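You operate a simulated robot arm through the tools that you are given. There is no shell and no other tool.

The job below is to be done with a simulated robot arm. You get a single attempt, and the scene is never put back.

TASK
Slide the yellow crate home on its ledge, stop the first jar at the exit gate and reject it.
Fine: shut the gate before the start, stop the belt before the pusher works; the second jar stays on the belt.

The check looks at the end state, three seconds after you hand in, the way a careful person would. Anything else that was tipped, shoved, dropped, spilled or broken makes it a failure.

THE ROBOT
A 7-joint arm with a two-finger parallel gripper, fixed in place. Base frame: the origin is on the floor under the middle of its stand, x ahead of it, y to its left, z up. Readings come in mm, rad, newtons and seconds.
It reaches about 1247 mm from its shoulder. Its first joint turns from -2.304 to 2.304 rad. Payload 3.91 kg.
The TCP is the grasp point between the finger pads, 30 mm short of the fingertips. In the tool frame z runs along the fingers and y along their closing line. Largest opening 110 mm; finger width 20, thickness 10; the body of the gripper, 48 by 112 mm, starts 55 mm behind the TCP.
Orientation is that of the tool frame in the base frame, as a unit quaternion [x, y, z, w]. With the fingers straight down and closing along the base's y, the tool's x points along the base's -x, its y along +y and its z along -z.

THE INTERFACE
- The arm moves only by the tool send_rows. Its argument "commands" is one flat list of numbers, 7 for each row, row after row: the shift along the tool's x, y, z in mm, then the turn, a rotation vector about the tool's x, y, z in rad, then the closure in counts, from 0 (fully open) to 255 (shut). In form: [tx, ty, tz, rx, ry, rz, claw, tx, ty, tz, rx, ry, rz, claw, ...]. A call has 1 to 20 rows; each row shifts and turns the commanded pose from where the row before left it, along the tool's axes as they then stand. Each row takes 0.2 s and may step no farther than 50 mm and 0.15 rad from the row before; otherwise, or with a gripper value out of range, the whole call is refused. Where a pose cannot be reached the arm comes as near as it can. A force on the tool above 90 N (or 10 N above the force at the start of the call, whichever is more), or a blocked arm, ends the call early, and 0.2 s more pass. Each finger travels about 108 mm/s and halts on what it meets, pressing with about 44 N; the grip force reading is that of the motor and also rises with nothing between the fingers. The clock runs only during rows and for 0.2 s after the last one: add rows that do not move to give the fingers time. The reply holds the time, the measured pose of the TCP, the force on the tool along the base axes, the opening and the grip force, in the units named above and with some noise, with the torque about the TCP (base axes, N m) and any sound that the robot's microphone picked up.
- Cameras (640 x 400 px; columns grow to the right, rows downward): "scene" is fixed at [33.6, 511.1, 1639.9]; the picture's right is [0.44, -0.90, 0.00], its down [-0.81, -0.40, -0.43] and it looks along [0.38, 0.19, -0.90] (base axes); focal length 287 px, centre (320, 200). "wrist" rides on the gripper at [72, 17, -103] in the tool frame; the picture's right is [-0.23, 0.97, 0.00], its down [-0.76, -0.18, -0.62] and it looks along [-0.61, -0.14, 0.78] (tool axes); focal length 222 px, centre (320, 200). There is no depth. A picture from a camera that has moved, and an enlarged one, comes with that camera's place and axes in the base frame and with its lens. The place of the scene camera against the robot may be out by one fixed shift of up to 25 mm in any direction.
- get_image(camera): a new picture of that camera. It takes no simulated time.
- close_up(camera, box): a new picture of the part [left, top, right, bottom] of that camera's present view, enlarged. It takes no simulated time.
- close_job(): hands the job in; it is judged then, once.

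Places have to be worked out from the pictures, the camera data and where the tool is seen. Open the gripper and draw the arm clear of the work before you hand the job in, unless the task says otherwise.

The tools are called after "Emit:" by a JSON object that holds its "api" and its "payload". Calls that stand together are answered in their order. send_rows: Moves the arm, as the interface text tells. Its arguments: {"type":"object","properties":{"commands":{"type":"array","items":{"type":"number"}}},"required":["commands"]} The other tools are called the same way: get_image (camera) takes a picture; close_up (camera, box) takes an enlarged picture of a part of a camera's view; close_job () hands the job in.

At the start:

```text
time: 0.0
position: [310.9, 590.6, 1190.1]
orientation: [0.0, 1.0, 0.001, 0.0]
force: [0.1, 0.1, 0.8]
moment: [0.0, 0.0, 0.0]
gripper_width: 110.0
grasp_force: 0.1
```

scene: 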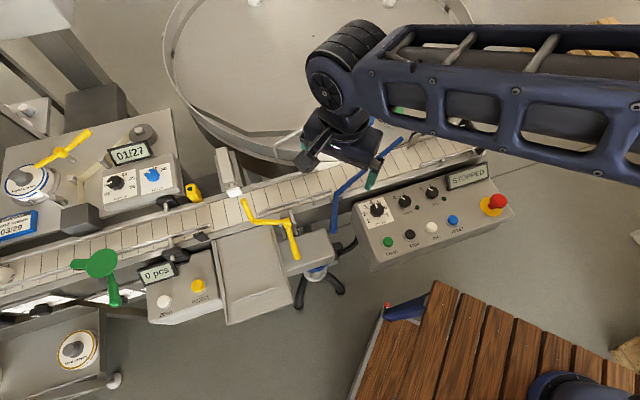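
wrist: 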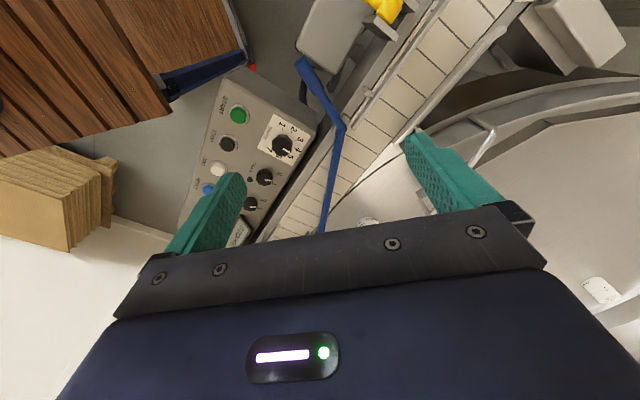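

The scene shows a conveyor with a control box on the right, a pusher in yellow, a gate and other devices. I'll look closer at the different parts before moving.

Emit:
{"api": "close_up", "payload": {"camera": "scene", "box": [340, 140, 520, 260]}}

Emit:
{"api": "close_up", "payload": {"camera": "scene", "box": [200, 140, 360, 340]}}

Emit:
{"api": "close_up", "payload": {"camera": "scene", "box": [60, 220, 240, 340]}}

Emit:
{"api": "close_up", "payload": {"camera": "scene", "box": [0, 90, 210, 250]}}

Emit:
{"api": "close_up", "payload": {"camera": "scene", "box": [0, 240, 160, 400]}}

Emit:
{"api": "close_up", "payload": {"camera": "scene", "box": [340, 240, 640, 400]}}

```text
3.33 times, centred on (430, 200) of scene
camera zoom: at [33.6, 511.1, 1639.9], right [0.44, -0.9, 0.0], down [-0.81, -0.4, -0.43], along [0.38, 0.19, -0.9], focal length 958 px, centre (-47, 200)
```

zoom: 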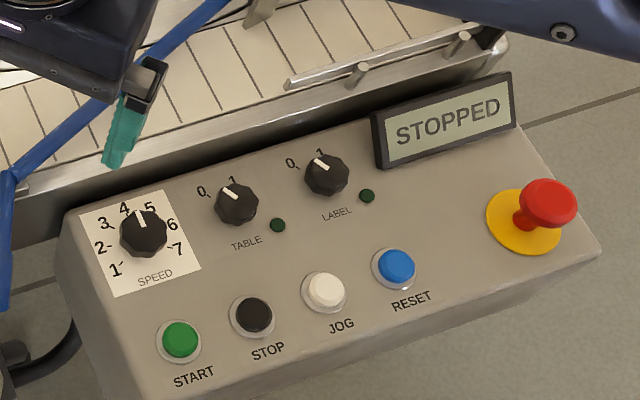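

```text
2.00 times, centred on (280, 240) of scene
camera zoom: at [33.6, 511.1, 1639.9], right [0.44, -0.9, 0.0], down [-0.81, -0.4, -0.43], along [0.38, 0.19, -0.9], focal length 575 px, centre (400, 120)
```

zoom: 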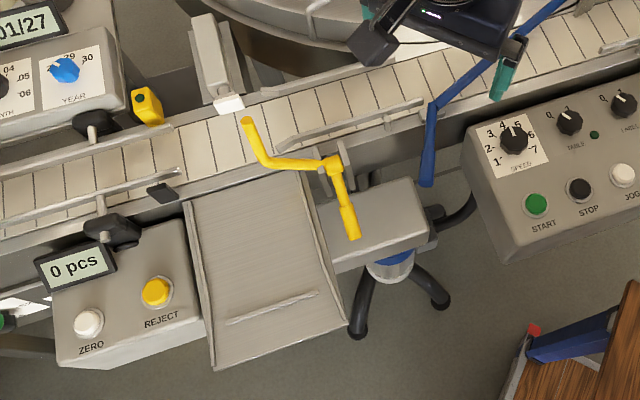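

```text
3.33 times, centred on (150, 280) of scene
camera zoom: at [33.6, 511.1, 1639.9], right [0.44, -0.9, 0.0], down [-0.81, -0.4, -0.43], along [0.38, 0.19, -0.9], focal length 958 px, centre (887, -67)
```

zoom: 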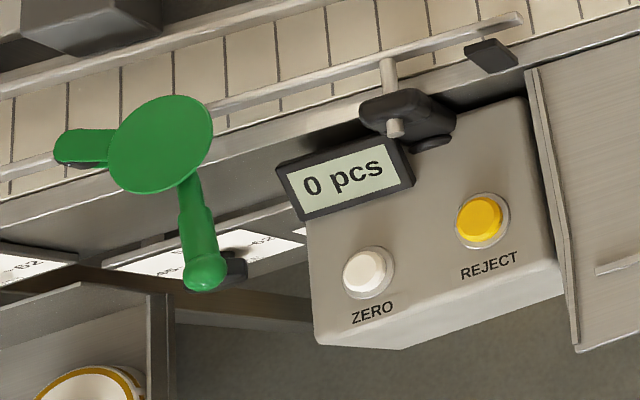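

```text
2.50 times, centred on (105, 170) of scene
camera zoom: at [33.6, 511.1, 1639.9], right [0.44, -0.9, 0.0], down [-0.81, -0.4, -0.43], along [0.38, 0.19, -0.9], focal length 719 px, centre (858, 275)
```

zoom: 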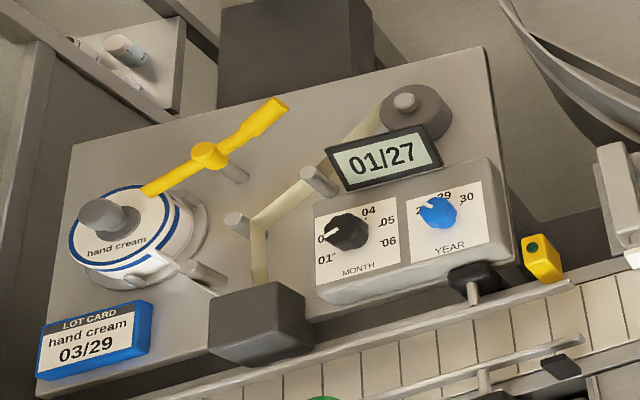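

```text
2.50 times, centred on (80, 320) of scene
camera zoom: at [33.6, 511.1, 1639.9], right [0.44, -0.9, 0.0], down [-0.81, -0.4, -0.43], along [0.38, 0.19, -0.9], focal length 719 px, centre (920, -100)
```

zoom: 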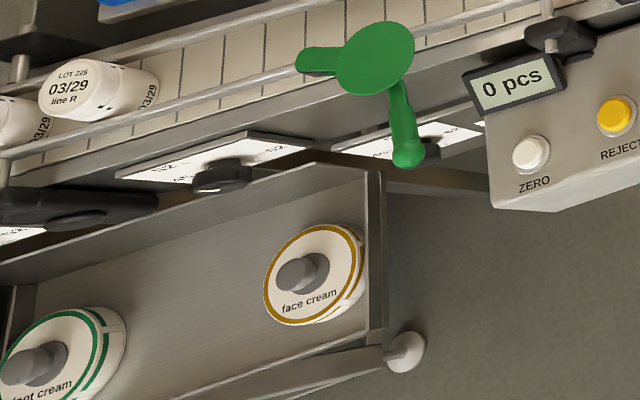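

```text
2.13 times, centred on (490, 320) of scene
camera zoom: at [33.6, 511.1, 1639.9], right [0.44, -0.9, 0.0], down [-0.81, -0.4, -0.43], along [0.38, 0.19, -0.9], focal length 613 px, centre (-43, -56)
```

zoom: 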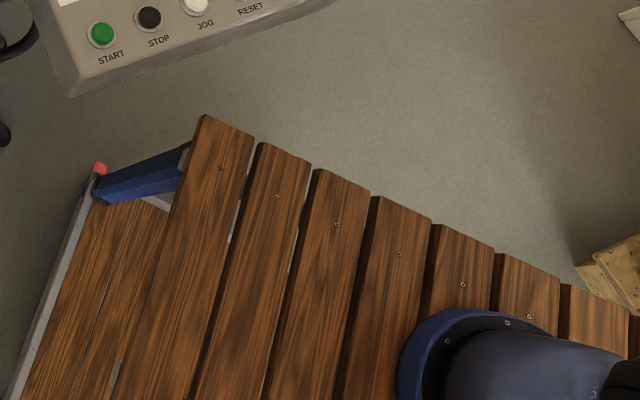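

Before moving I want a better look at the small yellow box next to the belt, the yellow lever and the belt's infeed end, plus details in the wrist view.

Emit:
{"api": "close_up", "payload": {"camera": "scene", "box": [150, 130, 310, 230]}}

Emit:
{"api": "close_up", "payload": {"camera": "scene", "box": [180, 165, 240, 210]}}

Emit:
{"api": "close_up", "payload": {"camera": "wrist", "box": [280, 0, 480, 125]}}

Emit:
{"api": "close_up", "payload": {"camera": "wrist", "box": [140, 50, 340, 175]}}

```text
4.00 times, centred on (230, 180) of scene
camera zoom: at [33.6, 511.1, 1639.9], right [0.44, -0.9, 0.0], down [-0.81, -0.4, -0.43], along [0.38, 0.19, -0.9], focal length 1150 px, centre (680, 280)
```

zoom: 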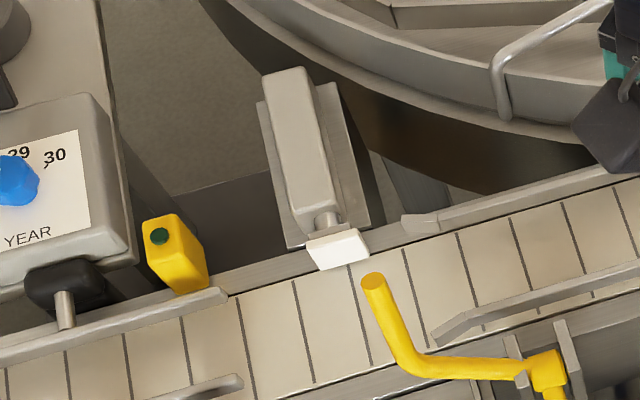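

```text
8.89 times, centred on (210, 188) of scene
camera zoom: at [33.6, 511.1, 1639.9], right [0.44, -0.9, 0.0], down [-0.81, -0.4, -0.43], along [0.38, 0.19, -0.9], focal length 2555 px, centre (1298, 311)
```

zoom: 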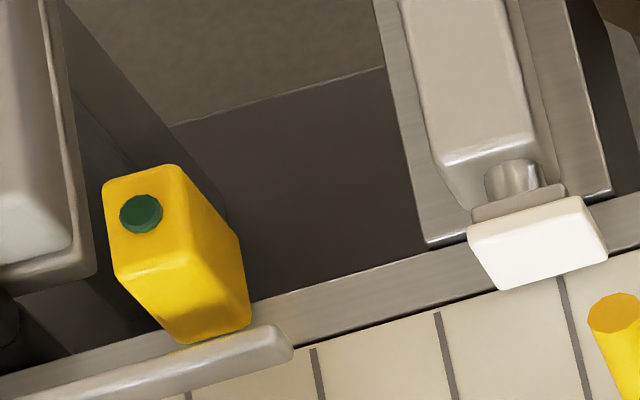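

```text
3.20 times, centred on (380, 62) of wrist
camera zoom: at [238.5, 607.6, 1292.5], right [0.23, 0.97, 0.0], down [0.76, -0.18, 0.62], along [0.61, -0.14, -0.78], focal length 711 px, centre (128, 640)
```

zoom: 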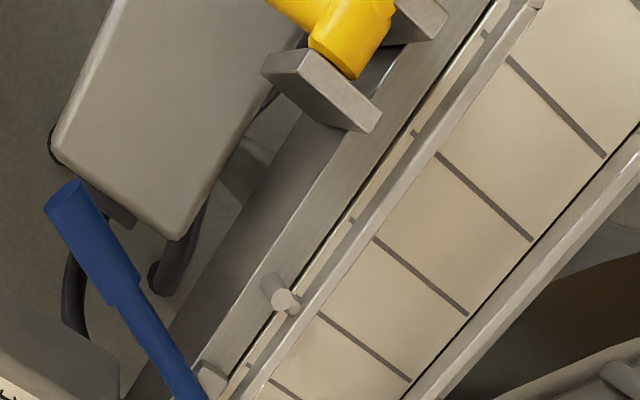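

```text
3.20 times, centred on (240, 112) of wrist
camera zoom: at [238.5, 607.6, 1292.5], right [0.23, 0.97, 0.0], down [0.76, -0.18, 0.62], along [0.61, -0.14, -0.78], focal length 711 px, centre (576, 480)
```

zoom: 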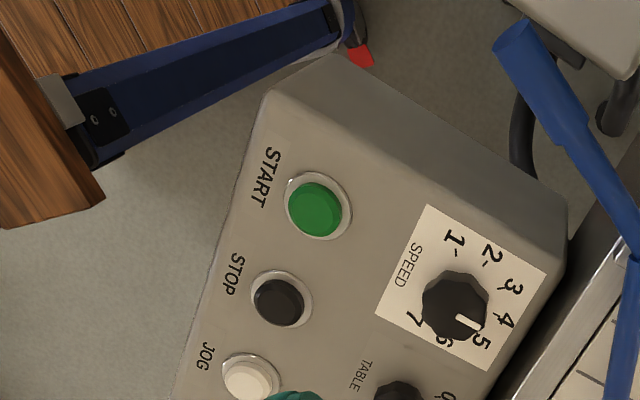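

The yellow box with the LED looks like a photo-eye, so the yellow crate is not visible yet. I'll turn the wrist counter-clockwise in place at this safe height to look toward the upstream (left) side.

Emit:
{"api": "send_rows", "payload": {"commands": [0, 0, 0, 0, 0, -0.15, 0, 0, 0, 0, 0, 0, -0.15, 0, 0, 0, 0, 0, 0, -0.15, 0, 0, 0, 0, 0, 0, -0.15, 0, 0, 0, 0, 0, 0, -0.15, 0, 0, 0, 0, 0, 0, -0.15, 0, 0, 0, 0, 0, 0, -0.15, 0]}}

Emit:
{"api": "get_image", "payload": {"camera": "wrist"}}

Emit:
{"api": "get_image", "payload": {"camera": "scene"}}

```text
time: 1.6
position: [310.5, 589.9, 1190.1]
orientation: [-0.502, 0.865, 0.0, 0.0]
force: [-0.4, -0.3, -0.5]
moment: [-0.03, -0.02, 0.04]
gripper_width: 110.3
grasp_force: 0.1
```

```text
taken
camera wrist: at [259.9, 536.3, 1292.4], right [-0.73, 0.68, 0.0], down [0.53, 0.57, 0.62], along [0.42, 0.46, -0.78], focal length 222 px, centre (320, 200)
```

wrist: 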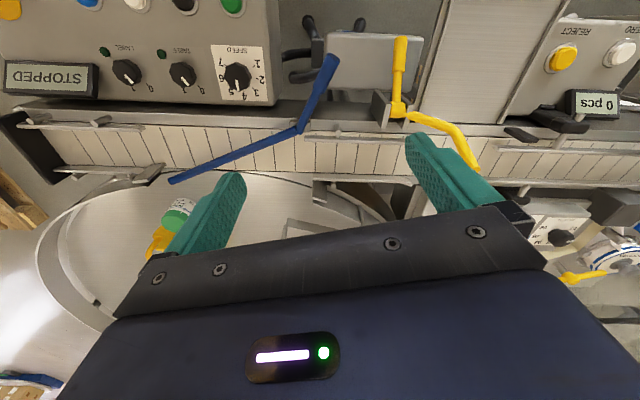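

```text
taken
```

scene: 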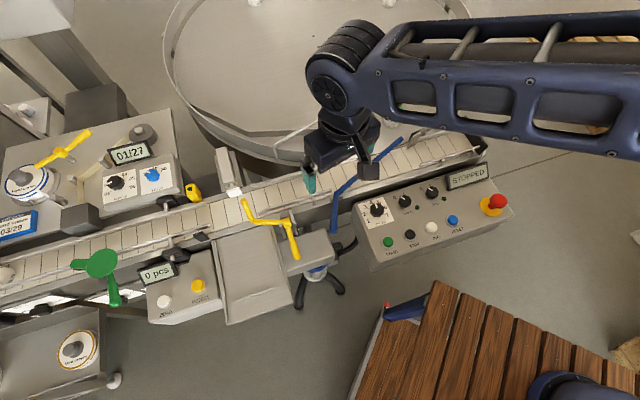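

In the new wrist view I see a yellow object and a green-lidded jar behind the left finger near the turntable. I'll look closer there and at the left and right edges.

Emit:
{"api": "close_up", "payload": {"camera": "wrist", "box": [100, 160, 260, 260]}}

Emit:
{"api": "close_up", "payload": {"camera": "wrist", "box": [340, 20, 560, 180]}}

Emit:
{"api": "close_up", "payload": {"camera": "wrist", "box": [480, 0, 640, 130]}}

```text
4.00 times, centred on (180, 210) of wrist
camera zoom: at [259.9, 536.3, 1292.4], right [-0.73, 0.68, 0.0], down [0.53, 0.57, 0.62], along [0.42, 0.46, -0.78], focal length 888 px, centre (880, 160)
```

zoom: 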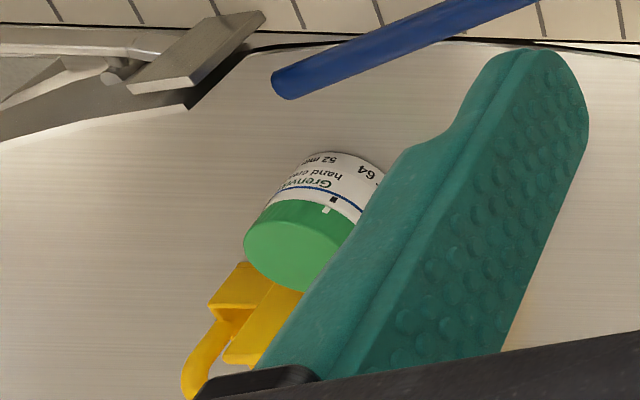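

```text
2.50 times, centred on (450, 100) of wrist
camera zoom: at [259.9, 536.3, 1292.4], right [-0.73, 0.68, 0.0], down [0.53, 0.57, 0.62], along [0.42, 0.46, -0.78], focal length 555 px, centre (-5, 450)
```

zoom: 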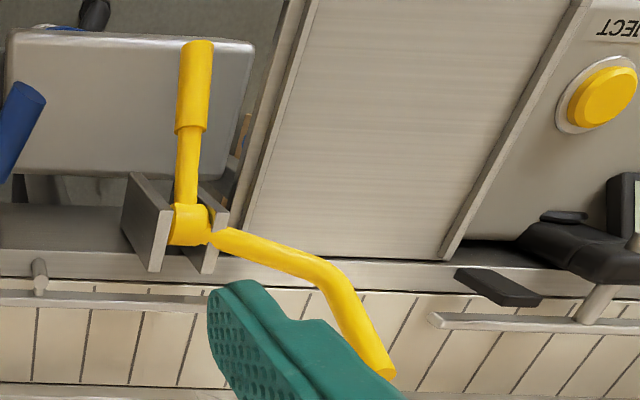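

```text
3.08 times, centred on (560, 65) of wrist
camera zoom: at [259.9, 536.3, 1292.4], right [-0.73, 0.68, 0.0], down [0.53, 0.57, 0.62], along [0.42, 0.46, -0.78], focal length 684 px, centre (-418, 615)
```

zoom: 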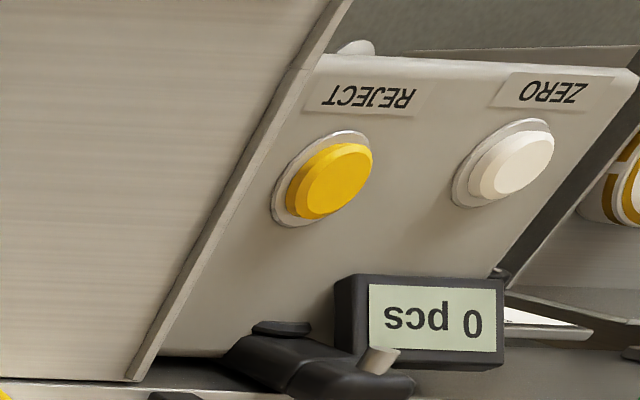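

There is something yellow with a green-lidded jar on the turntable, hidden behind the finger. I'll back the arm away (along tool +x, i.e. toward the base) at the same height to get a clear view of it.

Emit:
{"api": "send_rows", "payload": {"commands": [40, 0, 0, 0, 0, 0, 0, 40, 0, 0, 0, 0, 0, 0, 40, 0, 0, 0, 0, 0, 0, 40, 0, 0, 0, 0, 0, 0, 40, 0, 0, 0, 0, 0, 0]}}

Emit:
{"api": "get_image", "payload": {"camera": "wrist"}}

Emit:
{"api": "get_image", "payload": {"camera": "scene"}}

```text
time: 2.8
position: [211.3, 418.3, 1188.5]
orientation: [-0.5, 0.866, 0.0, 0.0]
force: [0.2, 0.5, -1.2]
moment: [-0.05, 0.03, 0.0]
gripper_width: 110.3
grasp_force: 0.0
```

```text
taken
camera wrist: at [161.9, 363.5, 1291.1], right [-0.73, 0.68, 0.0], down [0.53, 0.57, 0.62], along [0.42, 0.46, -0.78], focal length 222 px, centre (320, 200)
```

wrist: 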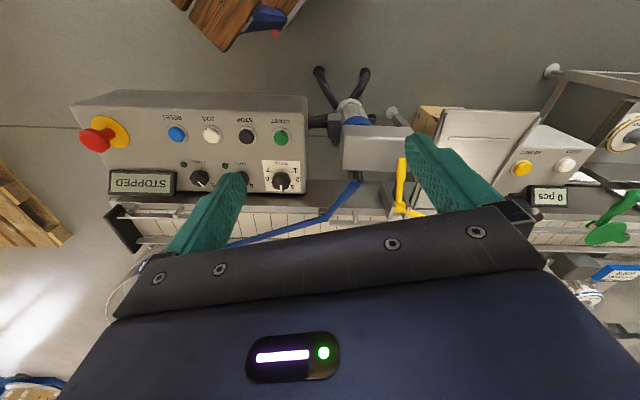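

```text
taken
```

scene: 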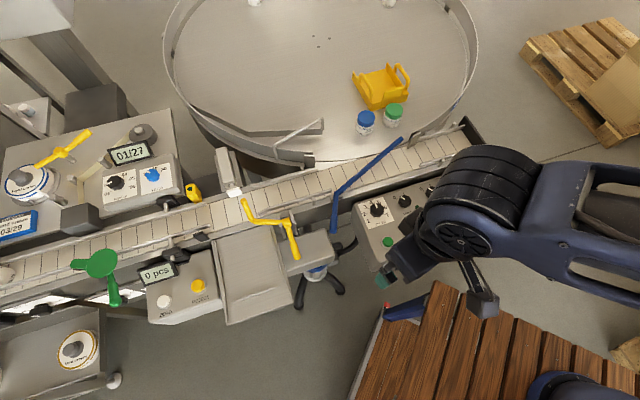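

Now the scene camera shows the yellow crate at about (382,88), with two jars beside it. I'll zoom in.

Emit:
{"api": "close_up", "payload": {"camera": "scene", "box": [330, 50, 430, 150]}}

Emit:
{"api": "close_up", "payload": {"camera": "scene", "box": [260, 90, 460, 215]}}

Emit:
{"api": "close_up", "payload": {"camera": "scene", "box": [160, 0, 480, 200]}}

Emit:
{"api": "close_up", "payload": {"camera": "wrist", "box": [300, 50, 540, 220]}}

```text
4.00 times, centred on (380, 100) of scene
camera zoom: at [33.6, 511.1, 1639.9], right [0.44, -0.9, 0.0], down [-0.81, -0.4, -0.43], along [0.38, 0.19, -0.9], focal length 1150 px, centre (80, 600)
```

zoom: 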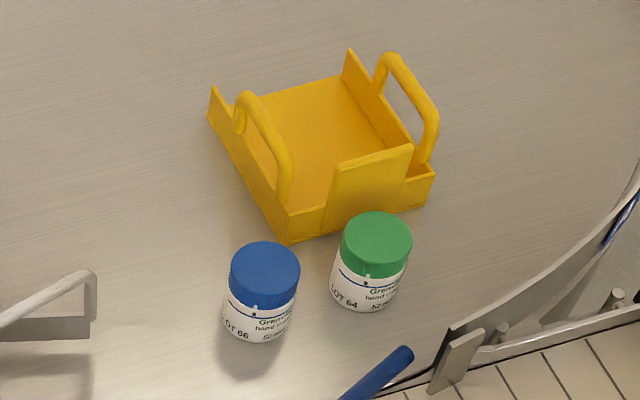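

```text
3.20 times, centred on (360, 152) of scene
camera zoom: at [33.6, 511.1, 1639.9], right [0.44, -0.9, 0.0], down [-0.81, -0.4, -0.43], along [0.38, 0.19, -0.9], focal length 920 px, centre (192, 352)
```

zoom: 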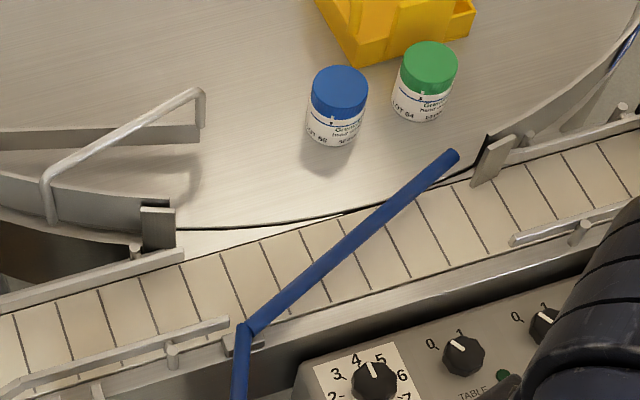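

```text
2.00 times, centred on (320, 100) of scene
camera zoom: at [33.6, 511.1, 1639.9], right [0.44, -0.9, 0.0], down [-0.81, -0.4, -0.43], along [0.38, 0.19, -0.9], focal length 575 px, centre (320, 400)
```

zoom: 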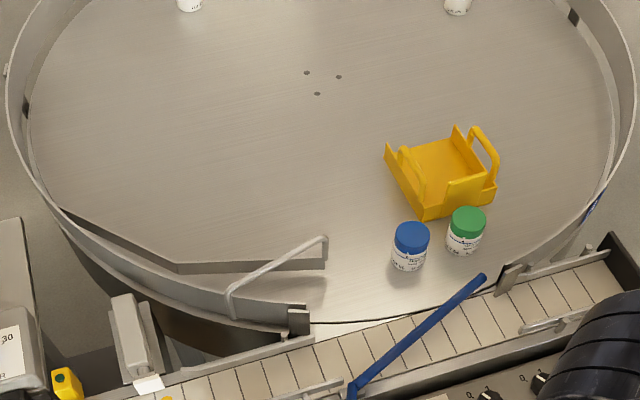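

```text
2.35 times, centred on (420, 135) of wrist
camera zoom: at [161.9, 363.5, 1291.1], right [-0.73, 0.68, 0.0], down [0.53, 0.57, 0.62], along [0.42, 0.46, -0.78], focal length 523 px, centre (85, 353)
```

zoom: 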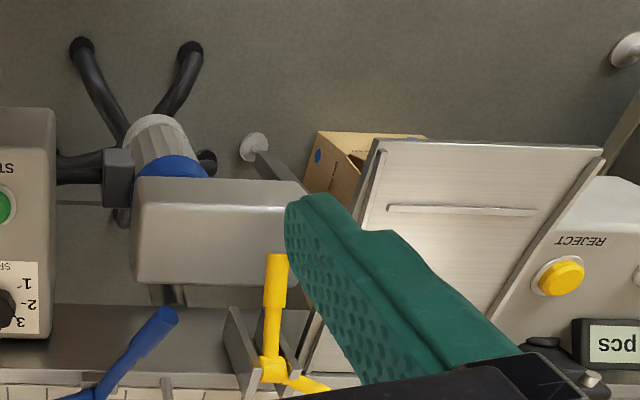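

The yellow crate sits on the turntable; I now need to find "its ledge". I'll look around more: rotate the wrist further counter-clockwise to see the upstream area and the chute's end.

Emit:
{"api": "send_rows", "payload": {"commands": [0, 0, 0, 0, 0, -0.15, 0, 0, 0, 0, 0, 0, -0.15, 0, 0, 0, 0, 0, 0, -0.15, 0, 0, 0, 0, 0, 0, -0.15, 0, 0, 0, 0, 0, 0, -0.15, 0, 0, 0, 0, 0, 0, -0.15, 0, 0, 0, 0, 0, 0, -0.15, 0]}}

Emit:
{"api": "get_image", "payload": {"camera": "wrist"}}

```text
time: 4.4
position: [212.9, 416.6, 1189.9]
orientation: [0.868, -0.496, 0.0, 0.0]
force: [0.2, -0.6, -0.1]
moment: [-0.01, 0.03, -0.02]
gripper_width: 110.3
grasp_force: 0.2
```

```text
taken
camera wrist: at [234.1, 346.3, 1292.5], right [-0.95, -0.3, 0.0], down [-0.23, 0.75, 0.62], along [-0.18, 0.6, -0.78], focal length 222 px, centre (320, 200)
```

wrist: 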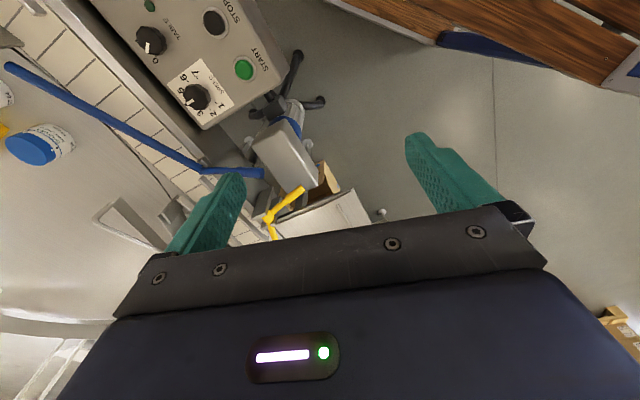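

The gripper body hides the far half of the view. I'll tilt the tool up so the camera looks more level, to scan the surroundings for the crate's ledge.

Emit:
{"api": "send_rows", "payload": {"commands": [0, 0, 0, 0, -0.15, 0, 0, 0, 0, 0, 0, -0.15, 0, 0, 0, 0, 0, 0, -0.15, 0, 0, 0, 0, 0, 0, -0.15, 0, 0]}}

Emit:
{"api": "get_image", "payload": {"camera": "wrist"}}

Emit:
{"api": "get_image", "payload": {"camera": "scene"}}

```text
time: 5.4
position: [211.2, 417.7, 1189.5]
orientation: [0.828, -0.476, -0.256, -0.148]
force: [-0.5, -0.1, 0.1]
moment: [0.01, 0.02, 0.02]
gripper_width: 110.2
grasp_force: 0.1
```

```text
taken
camera wrist: at [256.6, 306.5, 1233.9], right [-0.94, -0.33, 0.13], down [0.01, 0.33, 0.95], along [-0.35, 0.89, -0.3], focal length 222 px, centre (320, 200)
```

wrist: 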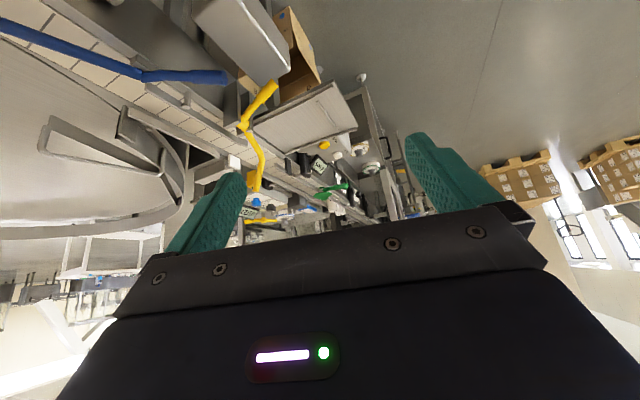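

```text
taken
```

scene: 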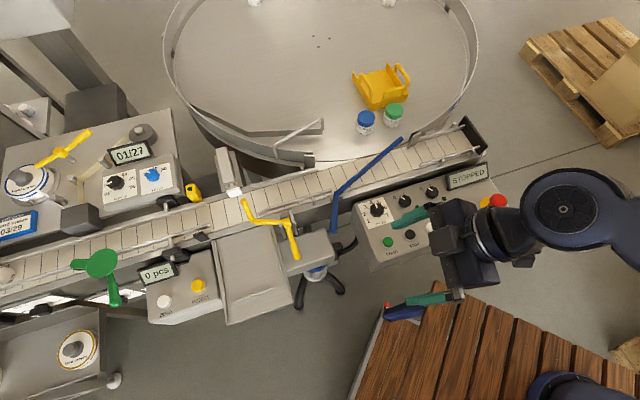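

The view shows the gate's yellow rod standing up (open), the chute, and a carton below. I'll zoom into this picture for ledges or other yellow items.

Emit:
{"api": "close_up", "payload": {"camera": "wrist", "box": [180, 50, 420, 230]}}

Emit:
{"api": "close_up", "payload": {"camera": "wrist", "box": [0, 80, 240, 290]}}

Emit:
{"api": "close_up", "payload": {"camera": "wrist", "box": [0, 0, 320, 110]}}

```text
2.22 times, centred on (300, 140) of wrist
camera zoom: at [256.6, 306.5, 1233.9], right [-0.94, -0.33, 0.13], down [0.01, 0.33, 0.95], along [-0.35, 0.89, -0.3], focal length 494 px, centre (364, 333)
```

zoom: 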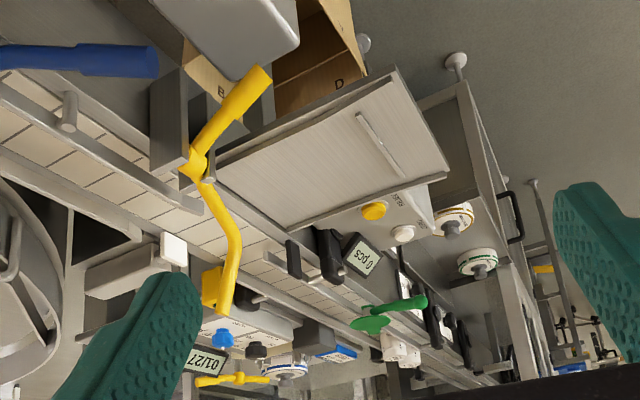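

```text
1.90 times, centred on (120, 185) of wrist
camera zoom: at [256.6, 306.5, 1233.9], right [-0.94, -0.33, 0.13], down [0.01, 0.33, 0.95], along [-0.35, 0.89, -0.3], focal length 423 px, centre (701, 229)
```

zoom: 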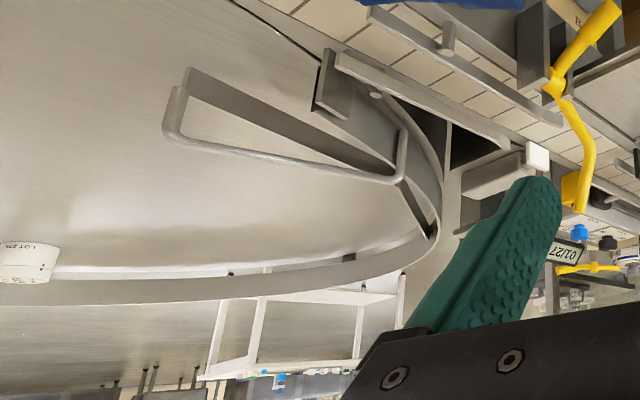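

```text
2.00 times, centred on (160, 55) of wrist
camera zoom: at [256.6, 306.5, 1233.9], right [-0.94, -0.33, 0.13], down [0.01, 0.33, 0.95], along [-0.35, 0.89, -0.3], focal length 444 px, centre (640, 490)
```

zoom: 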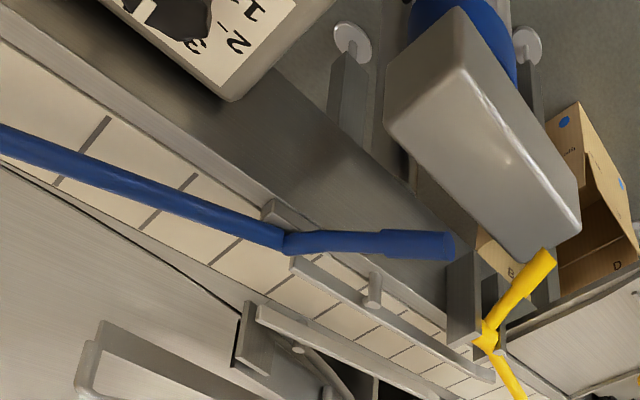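

The crate sits on the turntable at roughly (830, 680), and the turntable/belt tops are near z ≈ 850. I'll pan the camera clockwise (about the vertical) to view the turntable's far side and look for the ledge.

Emit:
{"api": "send_rows", "payload": {"commands": [0, 0, 0, 0.0814, 0, 0.1188, 0, 0, 0, 0, 0.0814, 0, 0.1188, 0, 0, 0, 0, 0.0814, 0, 0.1188, 0, 0, 0, 0, 0.0814, 0, 0.1188, 0, 0, 0, 0, 0.0814, 0, 0.1188, 0, 0, 0, 0, 0.0814, 0, 0.1188, 0, 0, 0, 0, 0.0814, 0, 0.1188, 0, 0, 0, 0, 0.0814, 0, 0.1188, 0]}}

Emit:
{"api": "get_image", "payload": {"camera": "wrist"}}

```text
time: 7.2
position: [210.7, 416.9, 1190.2]
orientation: [-0.436, 0.851, 0.134, 0.262]
force: [0.1, -0.5, -0.2]
moment: [0.0, 0.08, 0.0]
gripper_width: 109.7
grasp_force: 0.2
```

```text
taken
camera wrist: at [129.1, 331.3, 1233.3], right [-0.68, 0.72, 0.13], down [0.31, 0.12, 0.94], along [0.67, 0.68, -0.3], focal length 222 px, centre (320, 200)
```

wrist: 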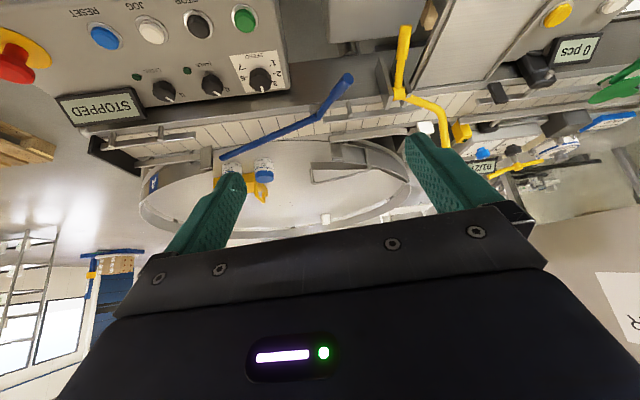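

I'll enlarge the turntable region in this view, including the left rim where a blue mark shows.

Emit:
{"api": "close_up", "payload": {"camera": "wrist", "box": [120, 120, 300, 240]}}

Emit:
{"api": "close_up", "payload": {"camera": "wrist", "box": [280, 80, 560, 250]}}

Emit:
{"api": "close_up", "payload": {"camera": "wrist", "box": [0, 120, 180, 320]}}

```text
3.33 times, centred on (210, 180) of wrist
camera zoom: at [129.1, 331.3, 1233.3], right [-0.68, 0.72, 0.13], down [0.31, 0.12, 0.94], along [0.67, 0.68, -0.3], focal length 740 px, centre (687, 267)
```

zoom: 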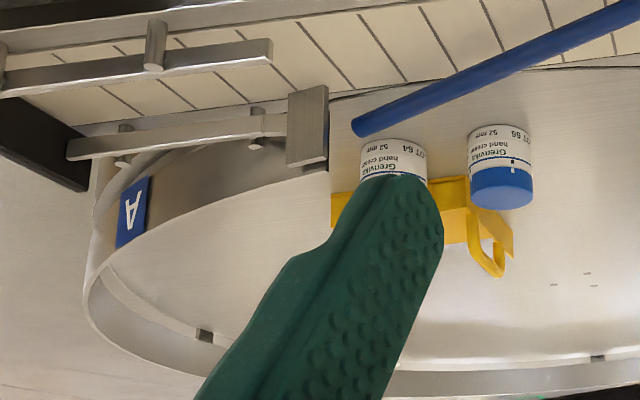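

```text
2.29 times, centred on (420, 165) of wrist
camera zoom: at [129.1, 331.3, 1233.3], right [-0.68, 0.72, 0.13], down [0.31, 0.12, 0.94], along [0.67, 0.68, -0.3], focal length 508 px, centre (91, 280)
```

zoom: 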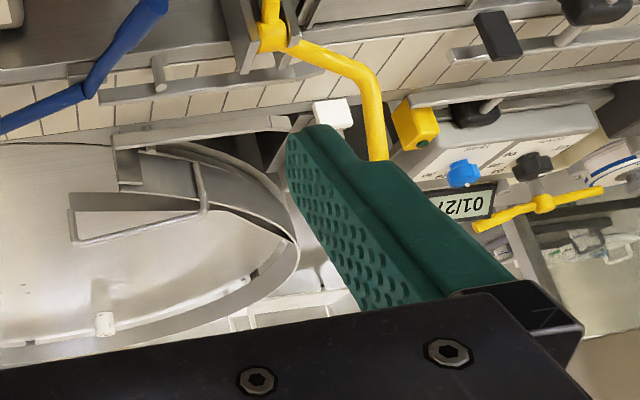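

```text
2.00 times, centred on (90, 220) of wrist
camera zoom: at [129.1, 331.3, 1233.3], right [-0.68, 0.72, 0.13], down [0.31, 0.12, 0.94], along [0.67, 0.68, -0.3], focal length 444 px, centre (780, 160)
```

zoom: 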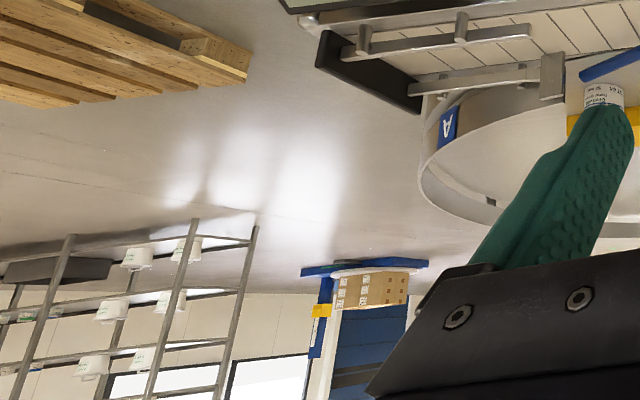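

No ledge spotted yet except the table with sign "A". I'll keep panning clockwise to check the −y side.

Emit:
{"api": "send_rows", "payload": {"commands": [0, 0, 0, 0.0814, 0, 0.1188, 0, 0, 0, 0, 0.0814, 0, 0.1188, 0, 0, 0, 0, 0.0814, 0, 0.1188, 0, 0, 0, 0, 0.0814, 0, 0.1188, 0, 0, 0, 0, 0.0814, 0, 0.1188, 0, 0, 0, 0, 0.0814, 0, 0.1188, 0, 0, 0, 0, 0.0814, 0, 0.1188, 0, 0, 0, 0, 0.0814, 0, 0.1188, 0]}}

Emit:
{"api": "get_image", "payload": {"camera": "wrist"}}

Emit:
{"api": "get_image", "payload": {"camera": "scene"}}

```text
time: 9.0
position: [234.4, 406.8, 1192.0]
orientation: [0.101, 0.958, -0.024, 0.269]
force: [0.3, -0.7, -0.4]
moment: [0.01, 0.01, 0.0]
gripper_width: 109.9
grasp_force: 0.0
```

```text
taken
camera wrist: at [124.8, 447.6, 1242.9], right [0.39, 0.91, 0.13], down [0.28, -0.25, 0.93], along [0.88, -0.33, -0.35], focal length 222 px, centre (320, 200)
```

wrist: 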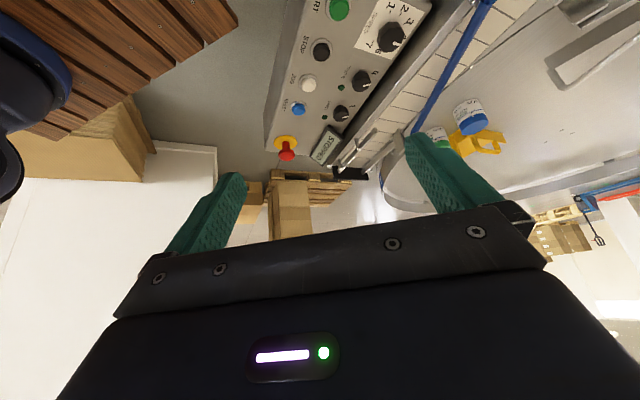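

```text
taken
```

scene: 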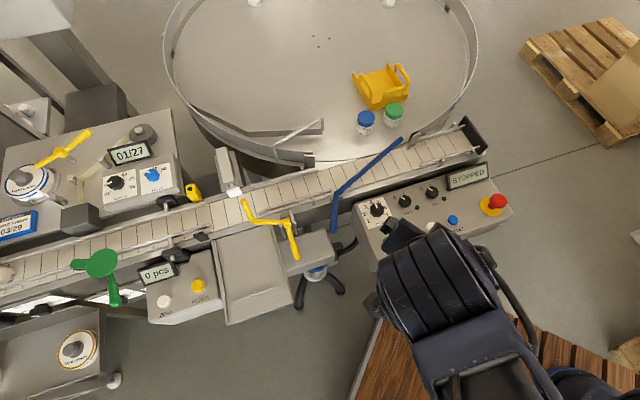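

The readings show the arm is slightly off the asked pose (near a limit in this direction). I'll zoom on the crate and other parts of this view.

Emit:
{"api": "close_up", "payload": {"camera": "wrist", "box": [400, 60, 560, 180]}}

Emit:
{"api": "close_up", "payload": {"camera": "wrist", "box": [480, 80, 640, 270]}}

Emit:
{"api": "close_up", "payload": {"camera": "wrist", "box": [0, 0, 280, 200]}}

```text
3.33 times, centred on (480, 120) of wrist
camera zoom: at [124.8, 447.6, 1242.9], right [0.39, 0.91, 0.13], down [0.28, -0.25, 0.93], along [0.88, -0.33, -0.35], focal length 740 px, centre (-213, 467)
```

zoom: 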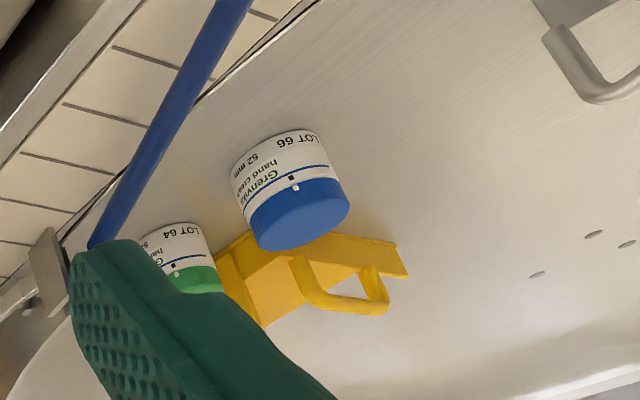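

```text
2.11 times, centred on (560, 175) of wrist
camera zoom: at [124.8, 447.6, 1242.9], right [0.39, 0.91, 0.13], down [0.28, -0.25, 0.93], along [0.88, -0.33, -0.35], focal length 468 px, centre (-185, 253)
```

zoom: 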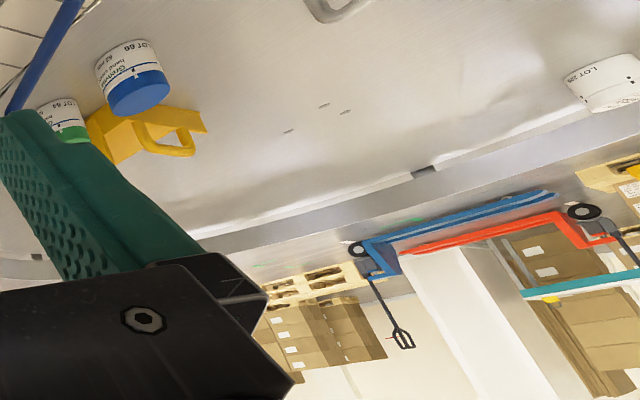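

```text
2.00 times, centred on (140, 100) of wrist
camera zoom: at [124.8, 447.6, 1242.9], right [0.39, 0.91, 0.13], down [0.28, -0.25, 0.93], along [0.88, -0.33, -0.35], focal length 444 px, centre (680, 400)
```

zoom: 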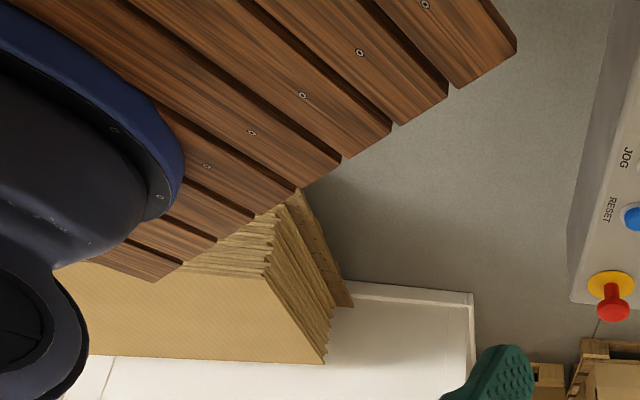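

From triangulation, the flat side-walled plate beside the belt at roughly (100, 725, z≈900) appears level. It has a stop bar near its outer edge, about one crate-depth from the belt, so it looks like the crate's ledge where rejects land. I'll undo the pan and tilt and then go for closer looks.

Emit:
{"api": "send_rows", "payload": {"commands": [0, 0, 0, -0.0814, 0, -0.1188, 0, 0, 0, 0, -0.0814, 0, -0.1188, 0, 0, 0, 0, -0.0814, 0, -0.1188, 0, 0, 0, 0, -0.0814, 0, -0.1188, 0, 0, 0, 0, -0.0814, 0, -0.1188, 0, 0, 0, 0, -0.0814, 0, -0.1188, 0, 0, 0, 0, -0.0814, 0, -0.1188, 0, 0, 0, 0, -0.0814, 0, -0.1188, 0, 0, 0, 0, 0, 0.15, 0, 0, 0, 0, 0, 0, 0.15, 0, 0, 0, 0, 0, 0, 0.15, 0, 0, 0, 0, 0, 0, 0.15, 0, 0]}}

Emit:
{"api": "get_image", "payload": {"camera": "wrist"}}

```text
time: 11.6
position: [210.9, 415.2, 1190.2]
orientation: [-0.457, 0.889, -0.001, 0.0]
force: [-0.5, 0.0, 0.1]
moment: [0.01, -0.06, -0.02]
gripper_width: 110.0
grasp_force: 0.1
```

```text
taken
camera wrist: at [154.2, 367.7, 1292.7], right [-0.66, 0.75, 0.0], down [0.59, 0.52, 0.62], along [0.47, 0.41, -0.78], focal length 222 px, centre (320, 200)
```

wrist: 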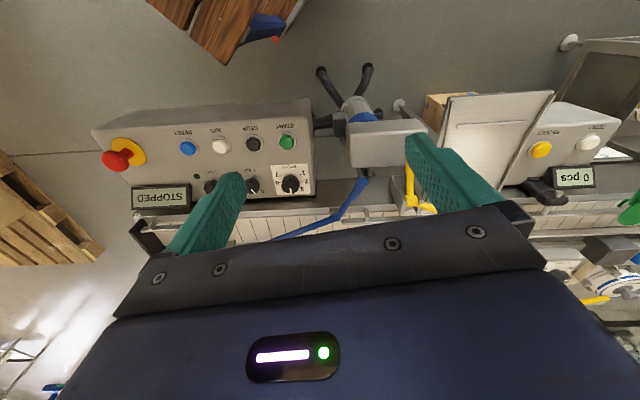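

The arm is back as expected. Next I align the tool with the belt (closing axis along the belt) and move over toward the ledge and gate at the same height for a closer look.

Emit:
{"api": "send_rows", "payload": {"commands": [0, 0, 0, 0, 0, 0.082, 0, 0, 0, 0, 0, 0, 0.082, 0, -30.75, 34.65, 0, 0, 0, 0, 0, -30.75, 34.65, 0, 0, 0, 0, 0, -30.75, 34.65, 0, 0, 0, 0, 0, -30.75, 34.65, 0, 0, 0, 0, 0]}}

Emit:
{"api": "get_image", "payload": {"camera": "wrist"}}

Emit:
{"api": "close_up", "payload": {"camera": "wrist", "box": [320, 0, 560, 150]}}

```text
time: 13.0
position: [200.9, 600.3, 1192.6]
orientation: [-0.382, 0.924, 0.0, 0.001]
force: [0.4, 0.1, 0.5]
moment: [0.06, 0.02, -0.03]
gripper_width: 109.8
grasp_force: 0.0
```

```text
taken
camera wrist: at [137.9, 561.2, 1294.5], right [-0.53, 0.85, 0.0], down [0.66, 0.41, 0.62], along [0.53, 0.33, -0.78], focal length 222 px, centre (320, 200)
```

wrist: 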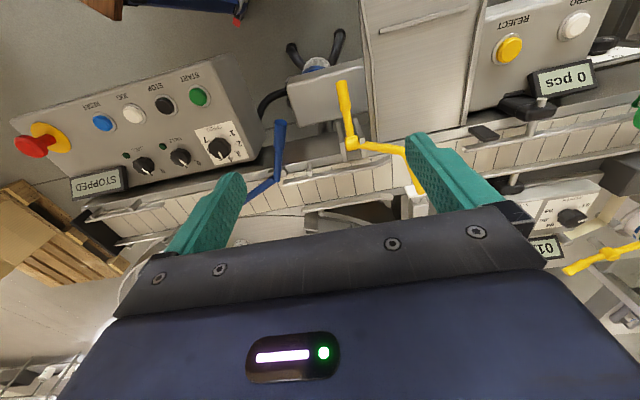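

```text
2.67 times, centred on (440, 75) of wrist
camera zoom: at [137.9, 561.2, 1294.5], right [-0.53, 0.85, 0.0], down [0.66, 0.41, 0.62], along [0.53, 0.33, -0.78], focal length 592 px, centre (0, 533)
```

zoom: 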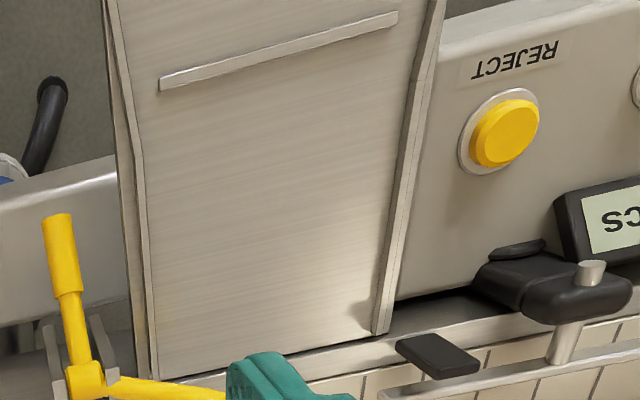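

I can see the ledge plate with side rails that flare at the outer end and a low bar near the outer edge. I'll shift 200 mm upstream (tool +y) for a second viewpoint to triangulate, also showing the infeed side.

Emit:
{"api": "send_rows", "payload": {"commands": [0, 40, 0, 0, 0, 0, 0, 0, 40, 0, 0, 0, 0, 0, 0, 40, 0, 0, 0, 0, 0, 0, 40, 0, 0, 0, 0, 0, 0, 40, 0, 0, 0, 0, 0]}}

Emit:
{"api": "get_image", "payload": {"camera": "wrist"}}

Emit:
{"api": "close_up", "payload": {"camera": "wrist", "box": [160, 0, 400, 150]}}

Emit:
{"api": "close_up", "payload": {"camera": "wrist", "box": [400, 60, 640, 220]}}

```text
time: 14.2
position: [60.1, 743.3, 1190.0]
orientation: [-0.382, 0.924, 0.0, 0.002]
force: [0.9, -0.1, 0.6]
moment: [-0.01, 0.06, -0.05]
gripper_width: 110.2
grasp_force: 0.1
```

```text
taken
camera wrist: at [-3.4, 704.2, 1291.5], right [-0.53, 0.85, 0.0], down [0.67, 0.41, 0.62], along [0.53, 0.33, -0.78], focal length 222 px, centre (320, 200)
```

wrist: 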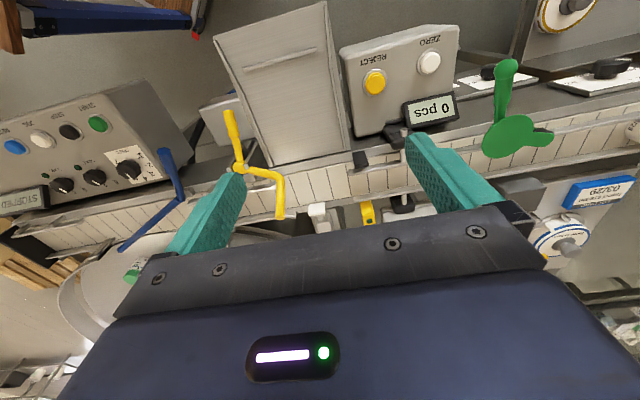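

```text
2.67 times, centred on (280, 75) of wrist
camera zoom: at [-3.4, 704.2, 1291.5], right [-0.53, 0.85, 0.0], down [0.67, 0.41, 0.62], along [0.53, 0.33, -0.78], focal length 592 px, centre (427, 533)
```

zoom: 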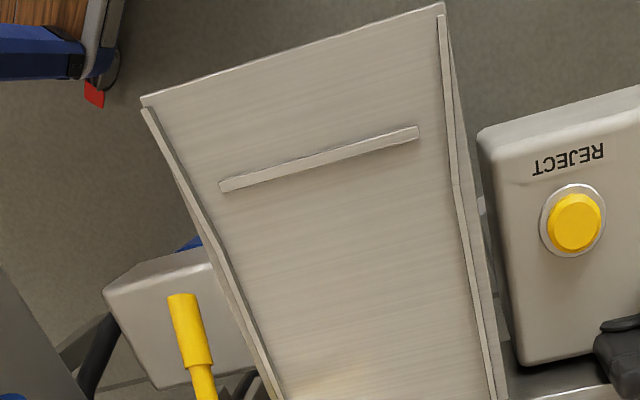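

```text
2.50 times, centred on (520, 140) of wrist
camera zoom: at [-3.4, 704.2, 1291.5], right [-0.53, 0.85, 0.0], down [0.67, 0.41, 0.62], along [0.53, 0.33, -0.78], focal length 555 px, centre (-180, 350)
```

zoom: 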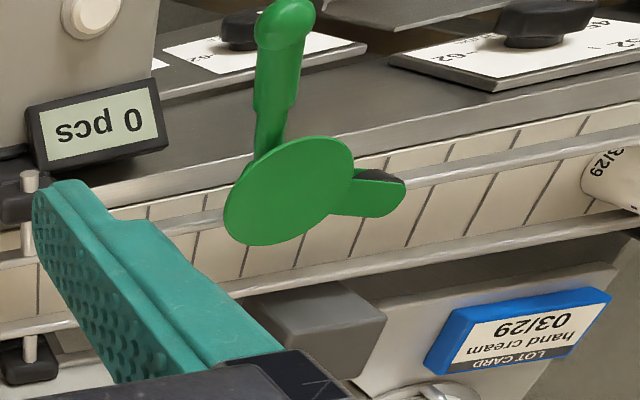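

The bar's ends come out at (103, 637, 917) and (24, 715, 915), so it is parallel to the belt and 46 mm from the ledge's outer edge. The gate pivot is near (242, 689, 950), with the handle end at (183, 633, 896) and the rod tip up at z ≈ 1053. Next I turn the wrist toward the infeed to check the green device and the two jars.

Emit:
{"api": "send_rows", "payload": {"commands": [0, 0, 0, 0, 0, -0.15, 0, 0, 0, 0, 0, 0, -0.15, 0, 0, 0, 0, 0, 0, -0.15, 0, 0, 0, 0, 0, 0, -0.15, 0, 0, 0, 0, 0, 0, -0.15, 0, 0, 0, 0, 0, 0, -0.15, 0]}}

Emit:
{"api": "get_image", "payload": {"camera": "wrist"}}

Emit:
{"api": "close_up", "payload": {"camera": "wrist", "box": [240, 80, 440, 230]}}

```text
time: 15.6
position: [59.6, 742.4, 1188.5]
orientation: [0.747, -0.665, -0.001, 0.0]
force: [0.2, -0.6, 0.1]
moment: [0.0, 0.02, 0.02]
gripper_width: 109.8
grasp_force: 0.1
```

```text
taken
camera wrist: at [51.0, 669.5, 1292.0], right [-0.99, 0.11, 0.0], down [0.09, 0.78, 0.62], along [0.07, 0.62, -0.78], focal length 222 px, centre (320, 200)
```

wrist: 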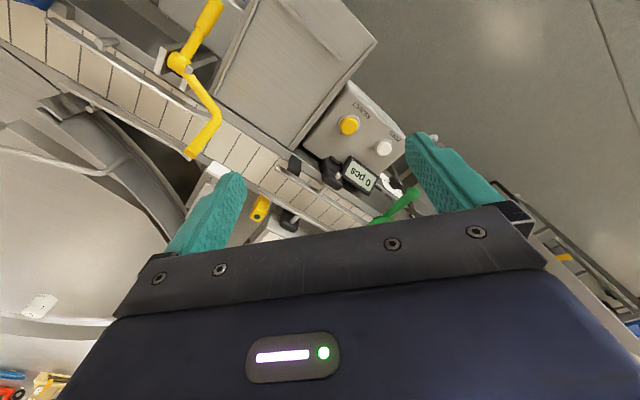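

```text
2.67 times, centred on (340, 155) of wrist
camera zoom: at [51.0, 669.5, 1292.0], right [-0.99, 0.11, 0.0], down [0.09, 0.78, 0.62], along [0.07, 0.62, -0.78], focal length 592 px, centre (267, 320)
```

zoom: 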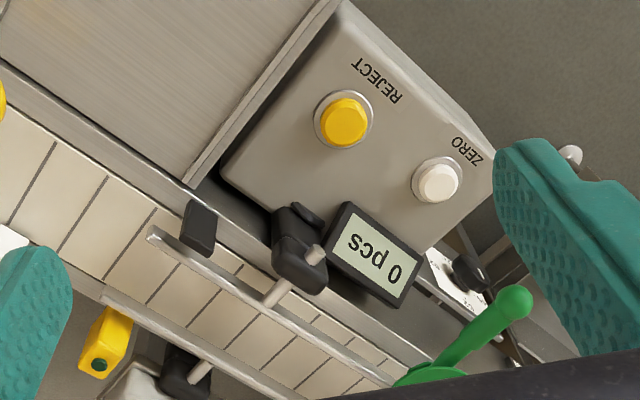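

The photo-eye (yellow) and its black reflector face each other across the belt. I'll tilt the tool up to see the green device and infeed jars.

Emit:
{"api": "send_rows", "payload": {"commands": [0, 0, 0, 0, -0.15, 0, 0, 0, 0, 0, 0, -0.15, 0, 0, 0, 0, 0, 0, -0.15, 0, 0]}}

Emit:
{"api": "get_image", "payload": {"camera": "wrist"}}

Emit:
{"api": "close_up", "payload": {"camera": "wrist", "box": [220, 60, 440, 220]}}

```text
time: 16.4
position: [59.5, 744.2, 1189.2]
orientation: [0.727, -0.649, -0.167, -0.149]
force: [1.0, -0.1, -0.6]
moment: [0.0, 0.01, 0.0]
gripper_width: 109.8
grasp_force: 0.0
```

```text
taken
camera wrist: at [55.4, 632.9, 1250.0], right [-0.99, 0.09, 0.1], down [0.13, 0.43, 0.89], along [0.04, 0.9, -0.44], focal length 222 px, centre (320, 200)
```

wrist: 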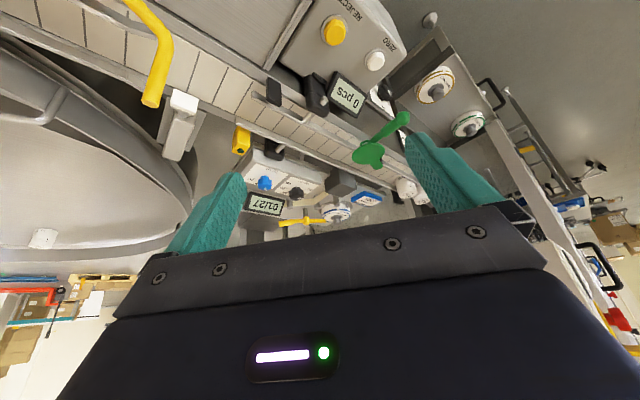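

```text
2.50 times, centred on (330, 140) of wrist
camera zoom: at [55.4, 632.9, 1250.0], right [-0.99, 0.09, 0.1], down [0.13, 0.43, 0.89], along [0.04, 0.9, -0.44], focal length 555 px, centre (295, 350)
```

zoom: 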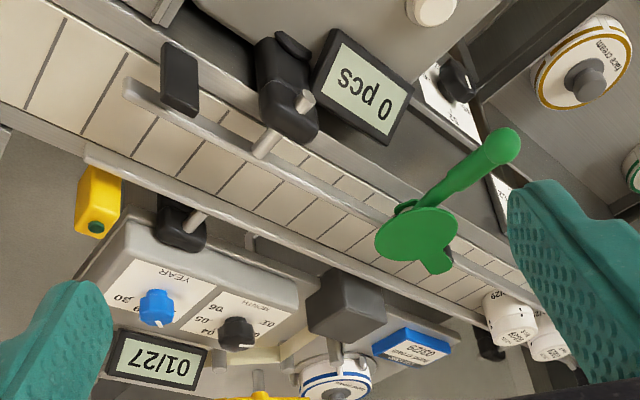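

The green flap is raised above jar height (z ≈ 989) and the jars are about 85 mm apart at the infeed; the pusher head (u ≈ −427 along the belt) lines up with the jar's stop position at the gate. I'll start with the gate: level and re-align the tool, then move above the yellow handle at about (197, 647).

Emit:
{"api": "send_rows", "payload": {"commands": [0, 0, 0, 0, 0.15, 0, 0, 0, 0, 0, 0, 0.15, 0, 0, 0, 0, 0, 0, 0.15, 0, 0, 0, 0, 0, 0, 0, 0.15, 0, 0, 0, 0, 0, 0, 0.15, 0, 0, 0, 0, 0, 0, 0.15, 0, 0, 0, 0, 0, 0, 0.15, 0, 0, 0, 0, 0, 0, 0.15, 0, 0, 0, 0, 0, 0, 0.15, 0, -5.84, -32.9, 26, 0, 0, 0, 0, -5.84, -32.9, 26, 0, 0, 0, 0, -5.84, -32.9, 26, 0, 0, 0, 0, -5.84, -32.9, 26, 0, 0, 0, 0, -5.84, -32.9, 26, 0, 0, 0, 0]}}

Emit:
{"api": "get_image", "payload": {"camera": "wrist"}}

Emit:
{"api": "get_image", "payload": {"camera": "scene"}}

```text
time: 19.4
position: [197.5, 647.8, 1059.9]
orientation: [-0.382, 0.924, 0.0, 0.0]
force: [0.3, 0.2, -0.2]
moment: [0.0, -0.04, 0.01]
gripper_width: 110.0
grasp_force: 0.0
```

```text
taken
camera wrist: at [134.6, 609.2, 1162.3], right [-0.53, 0.85, 0.0], down [0.66, 0.41, 0.62], along [0.53, 0.33, -0.78], focal length 222 px, centre (320, 200)
```

wrist: 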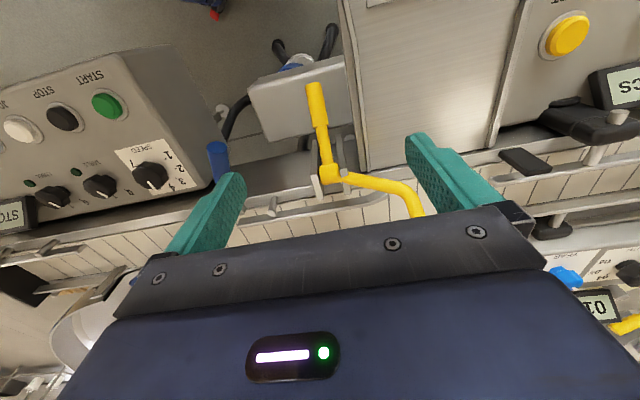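

```text
taken
```

scene: 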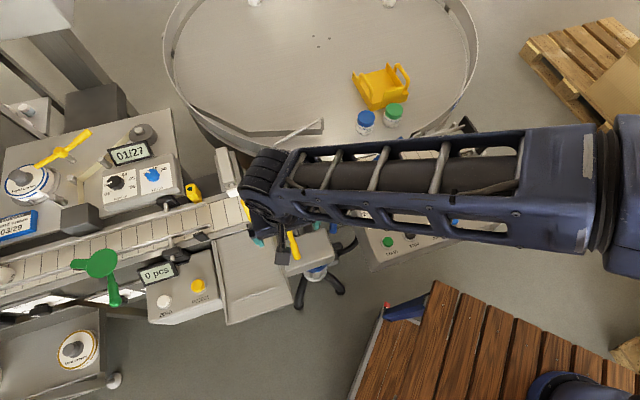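

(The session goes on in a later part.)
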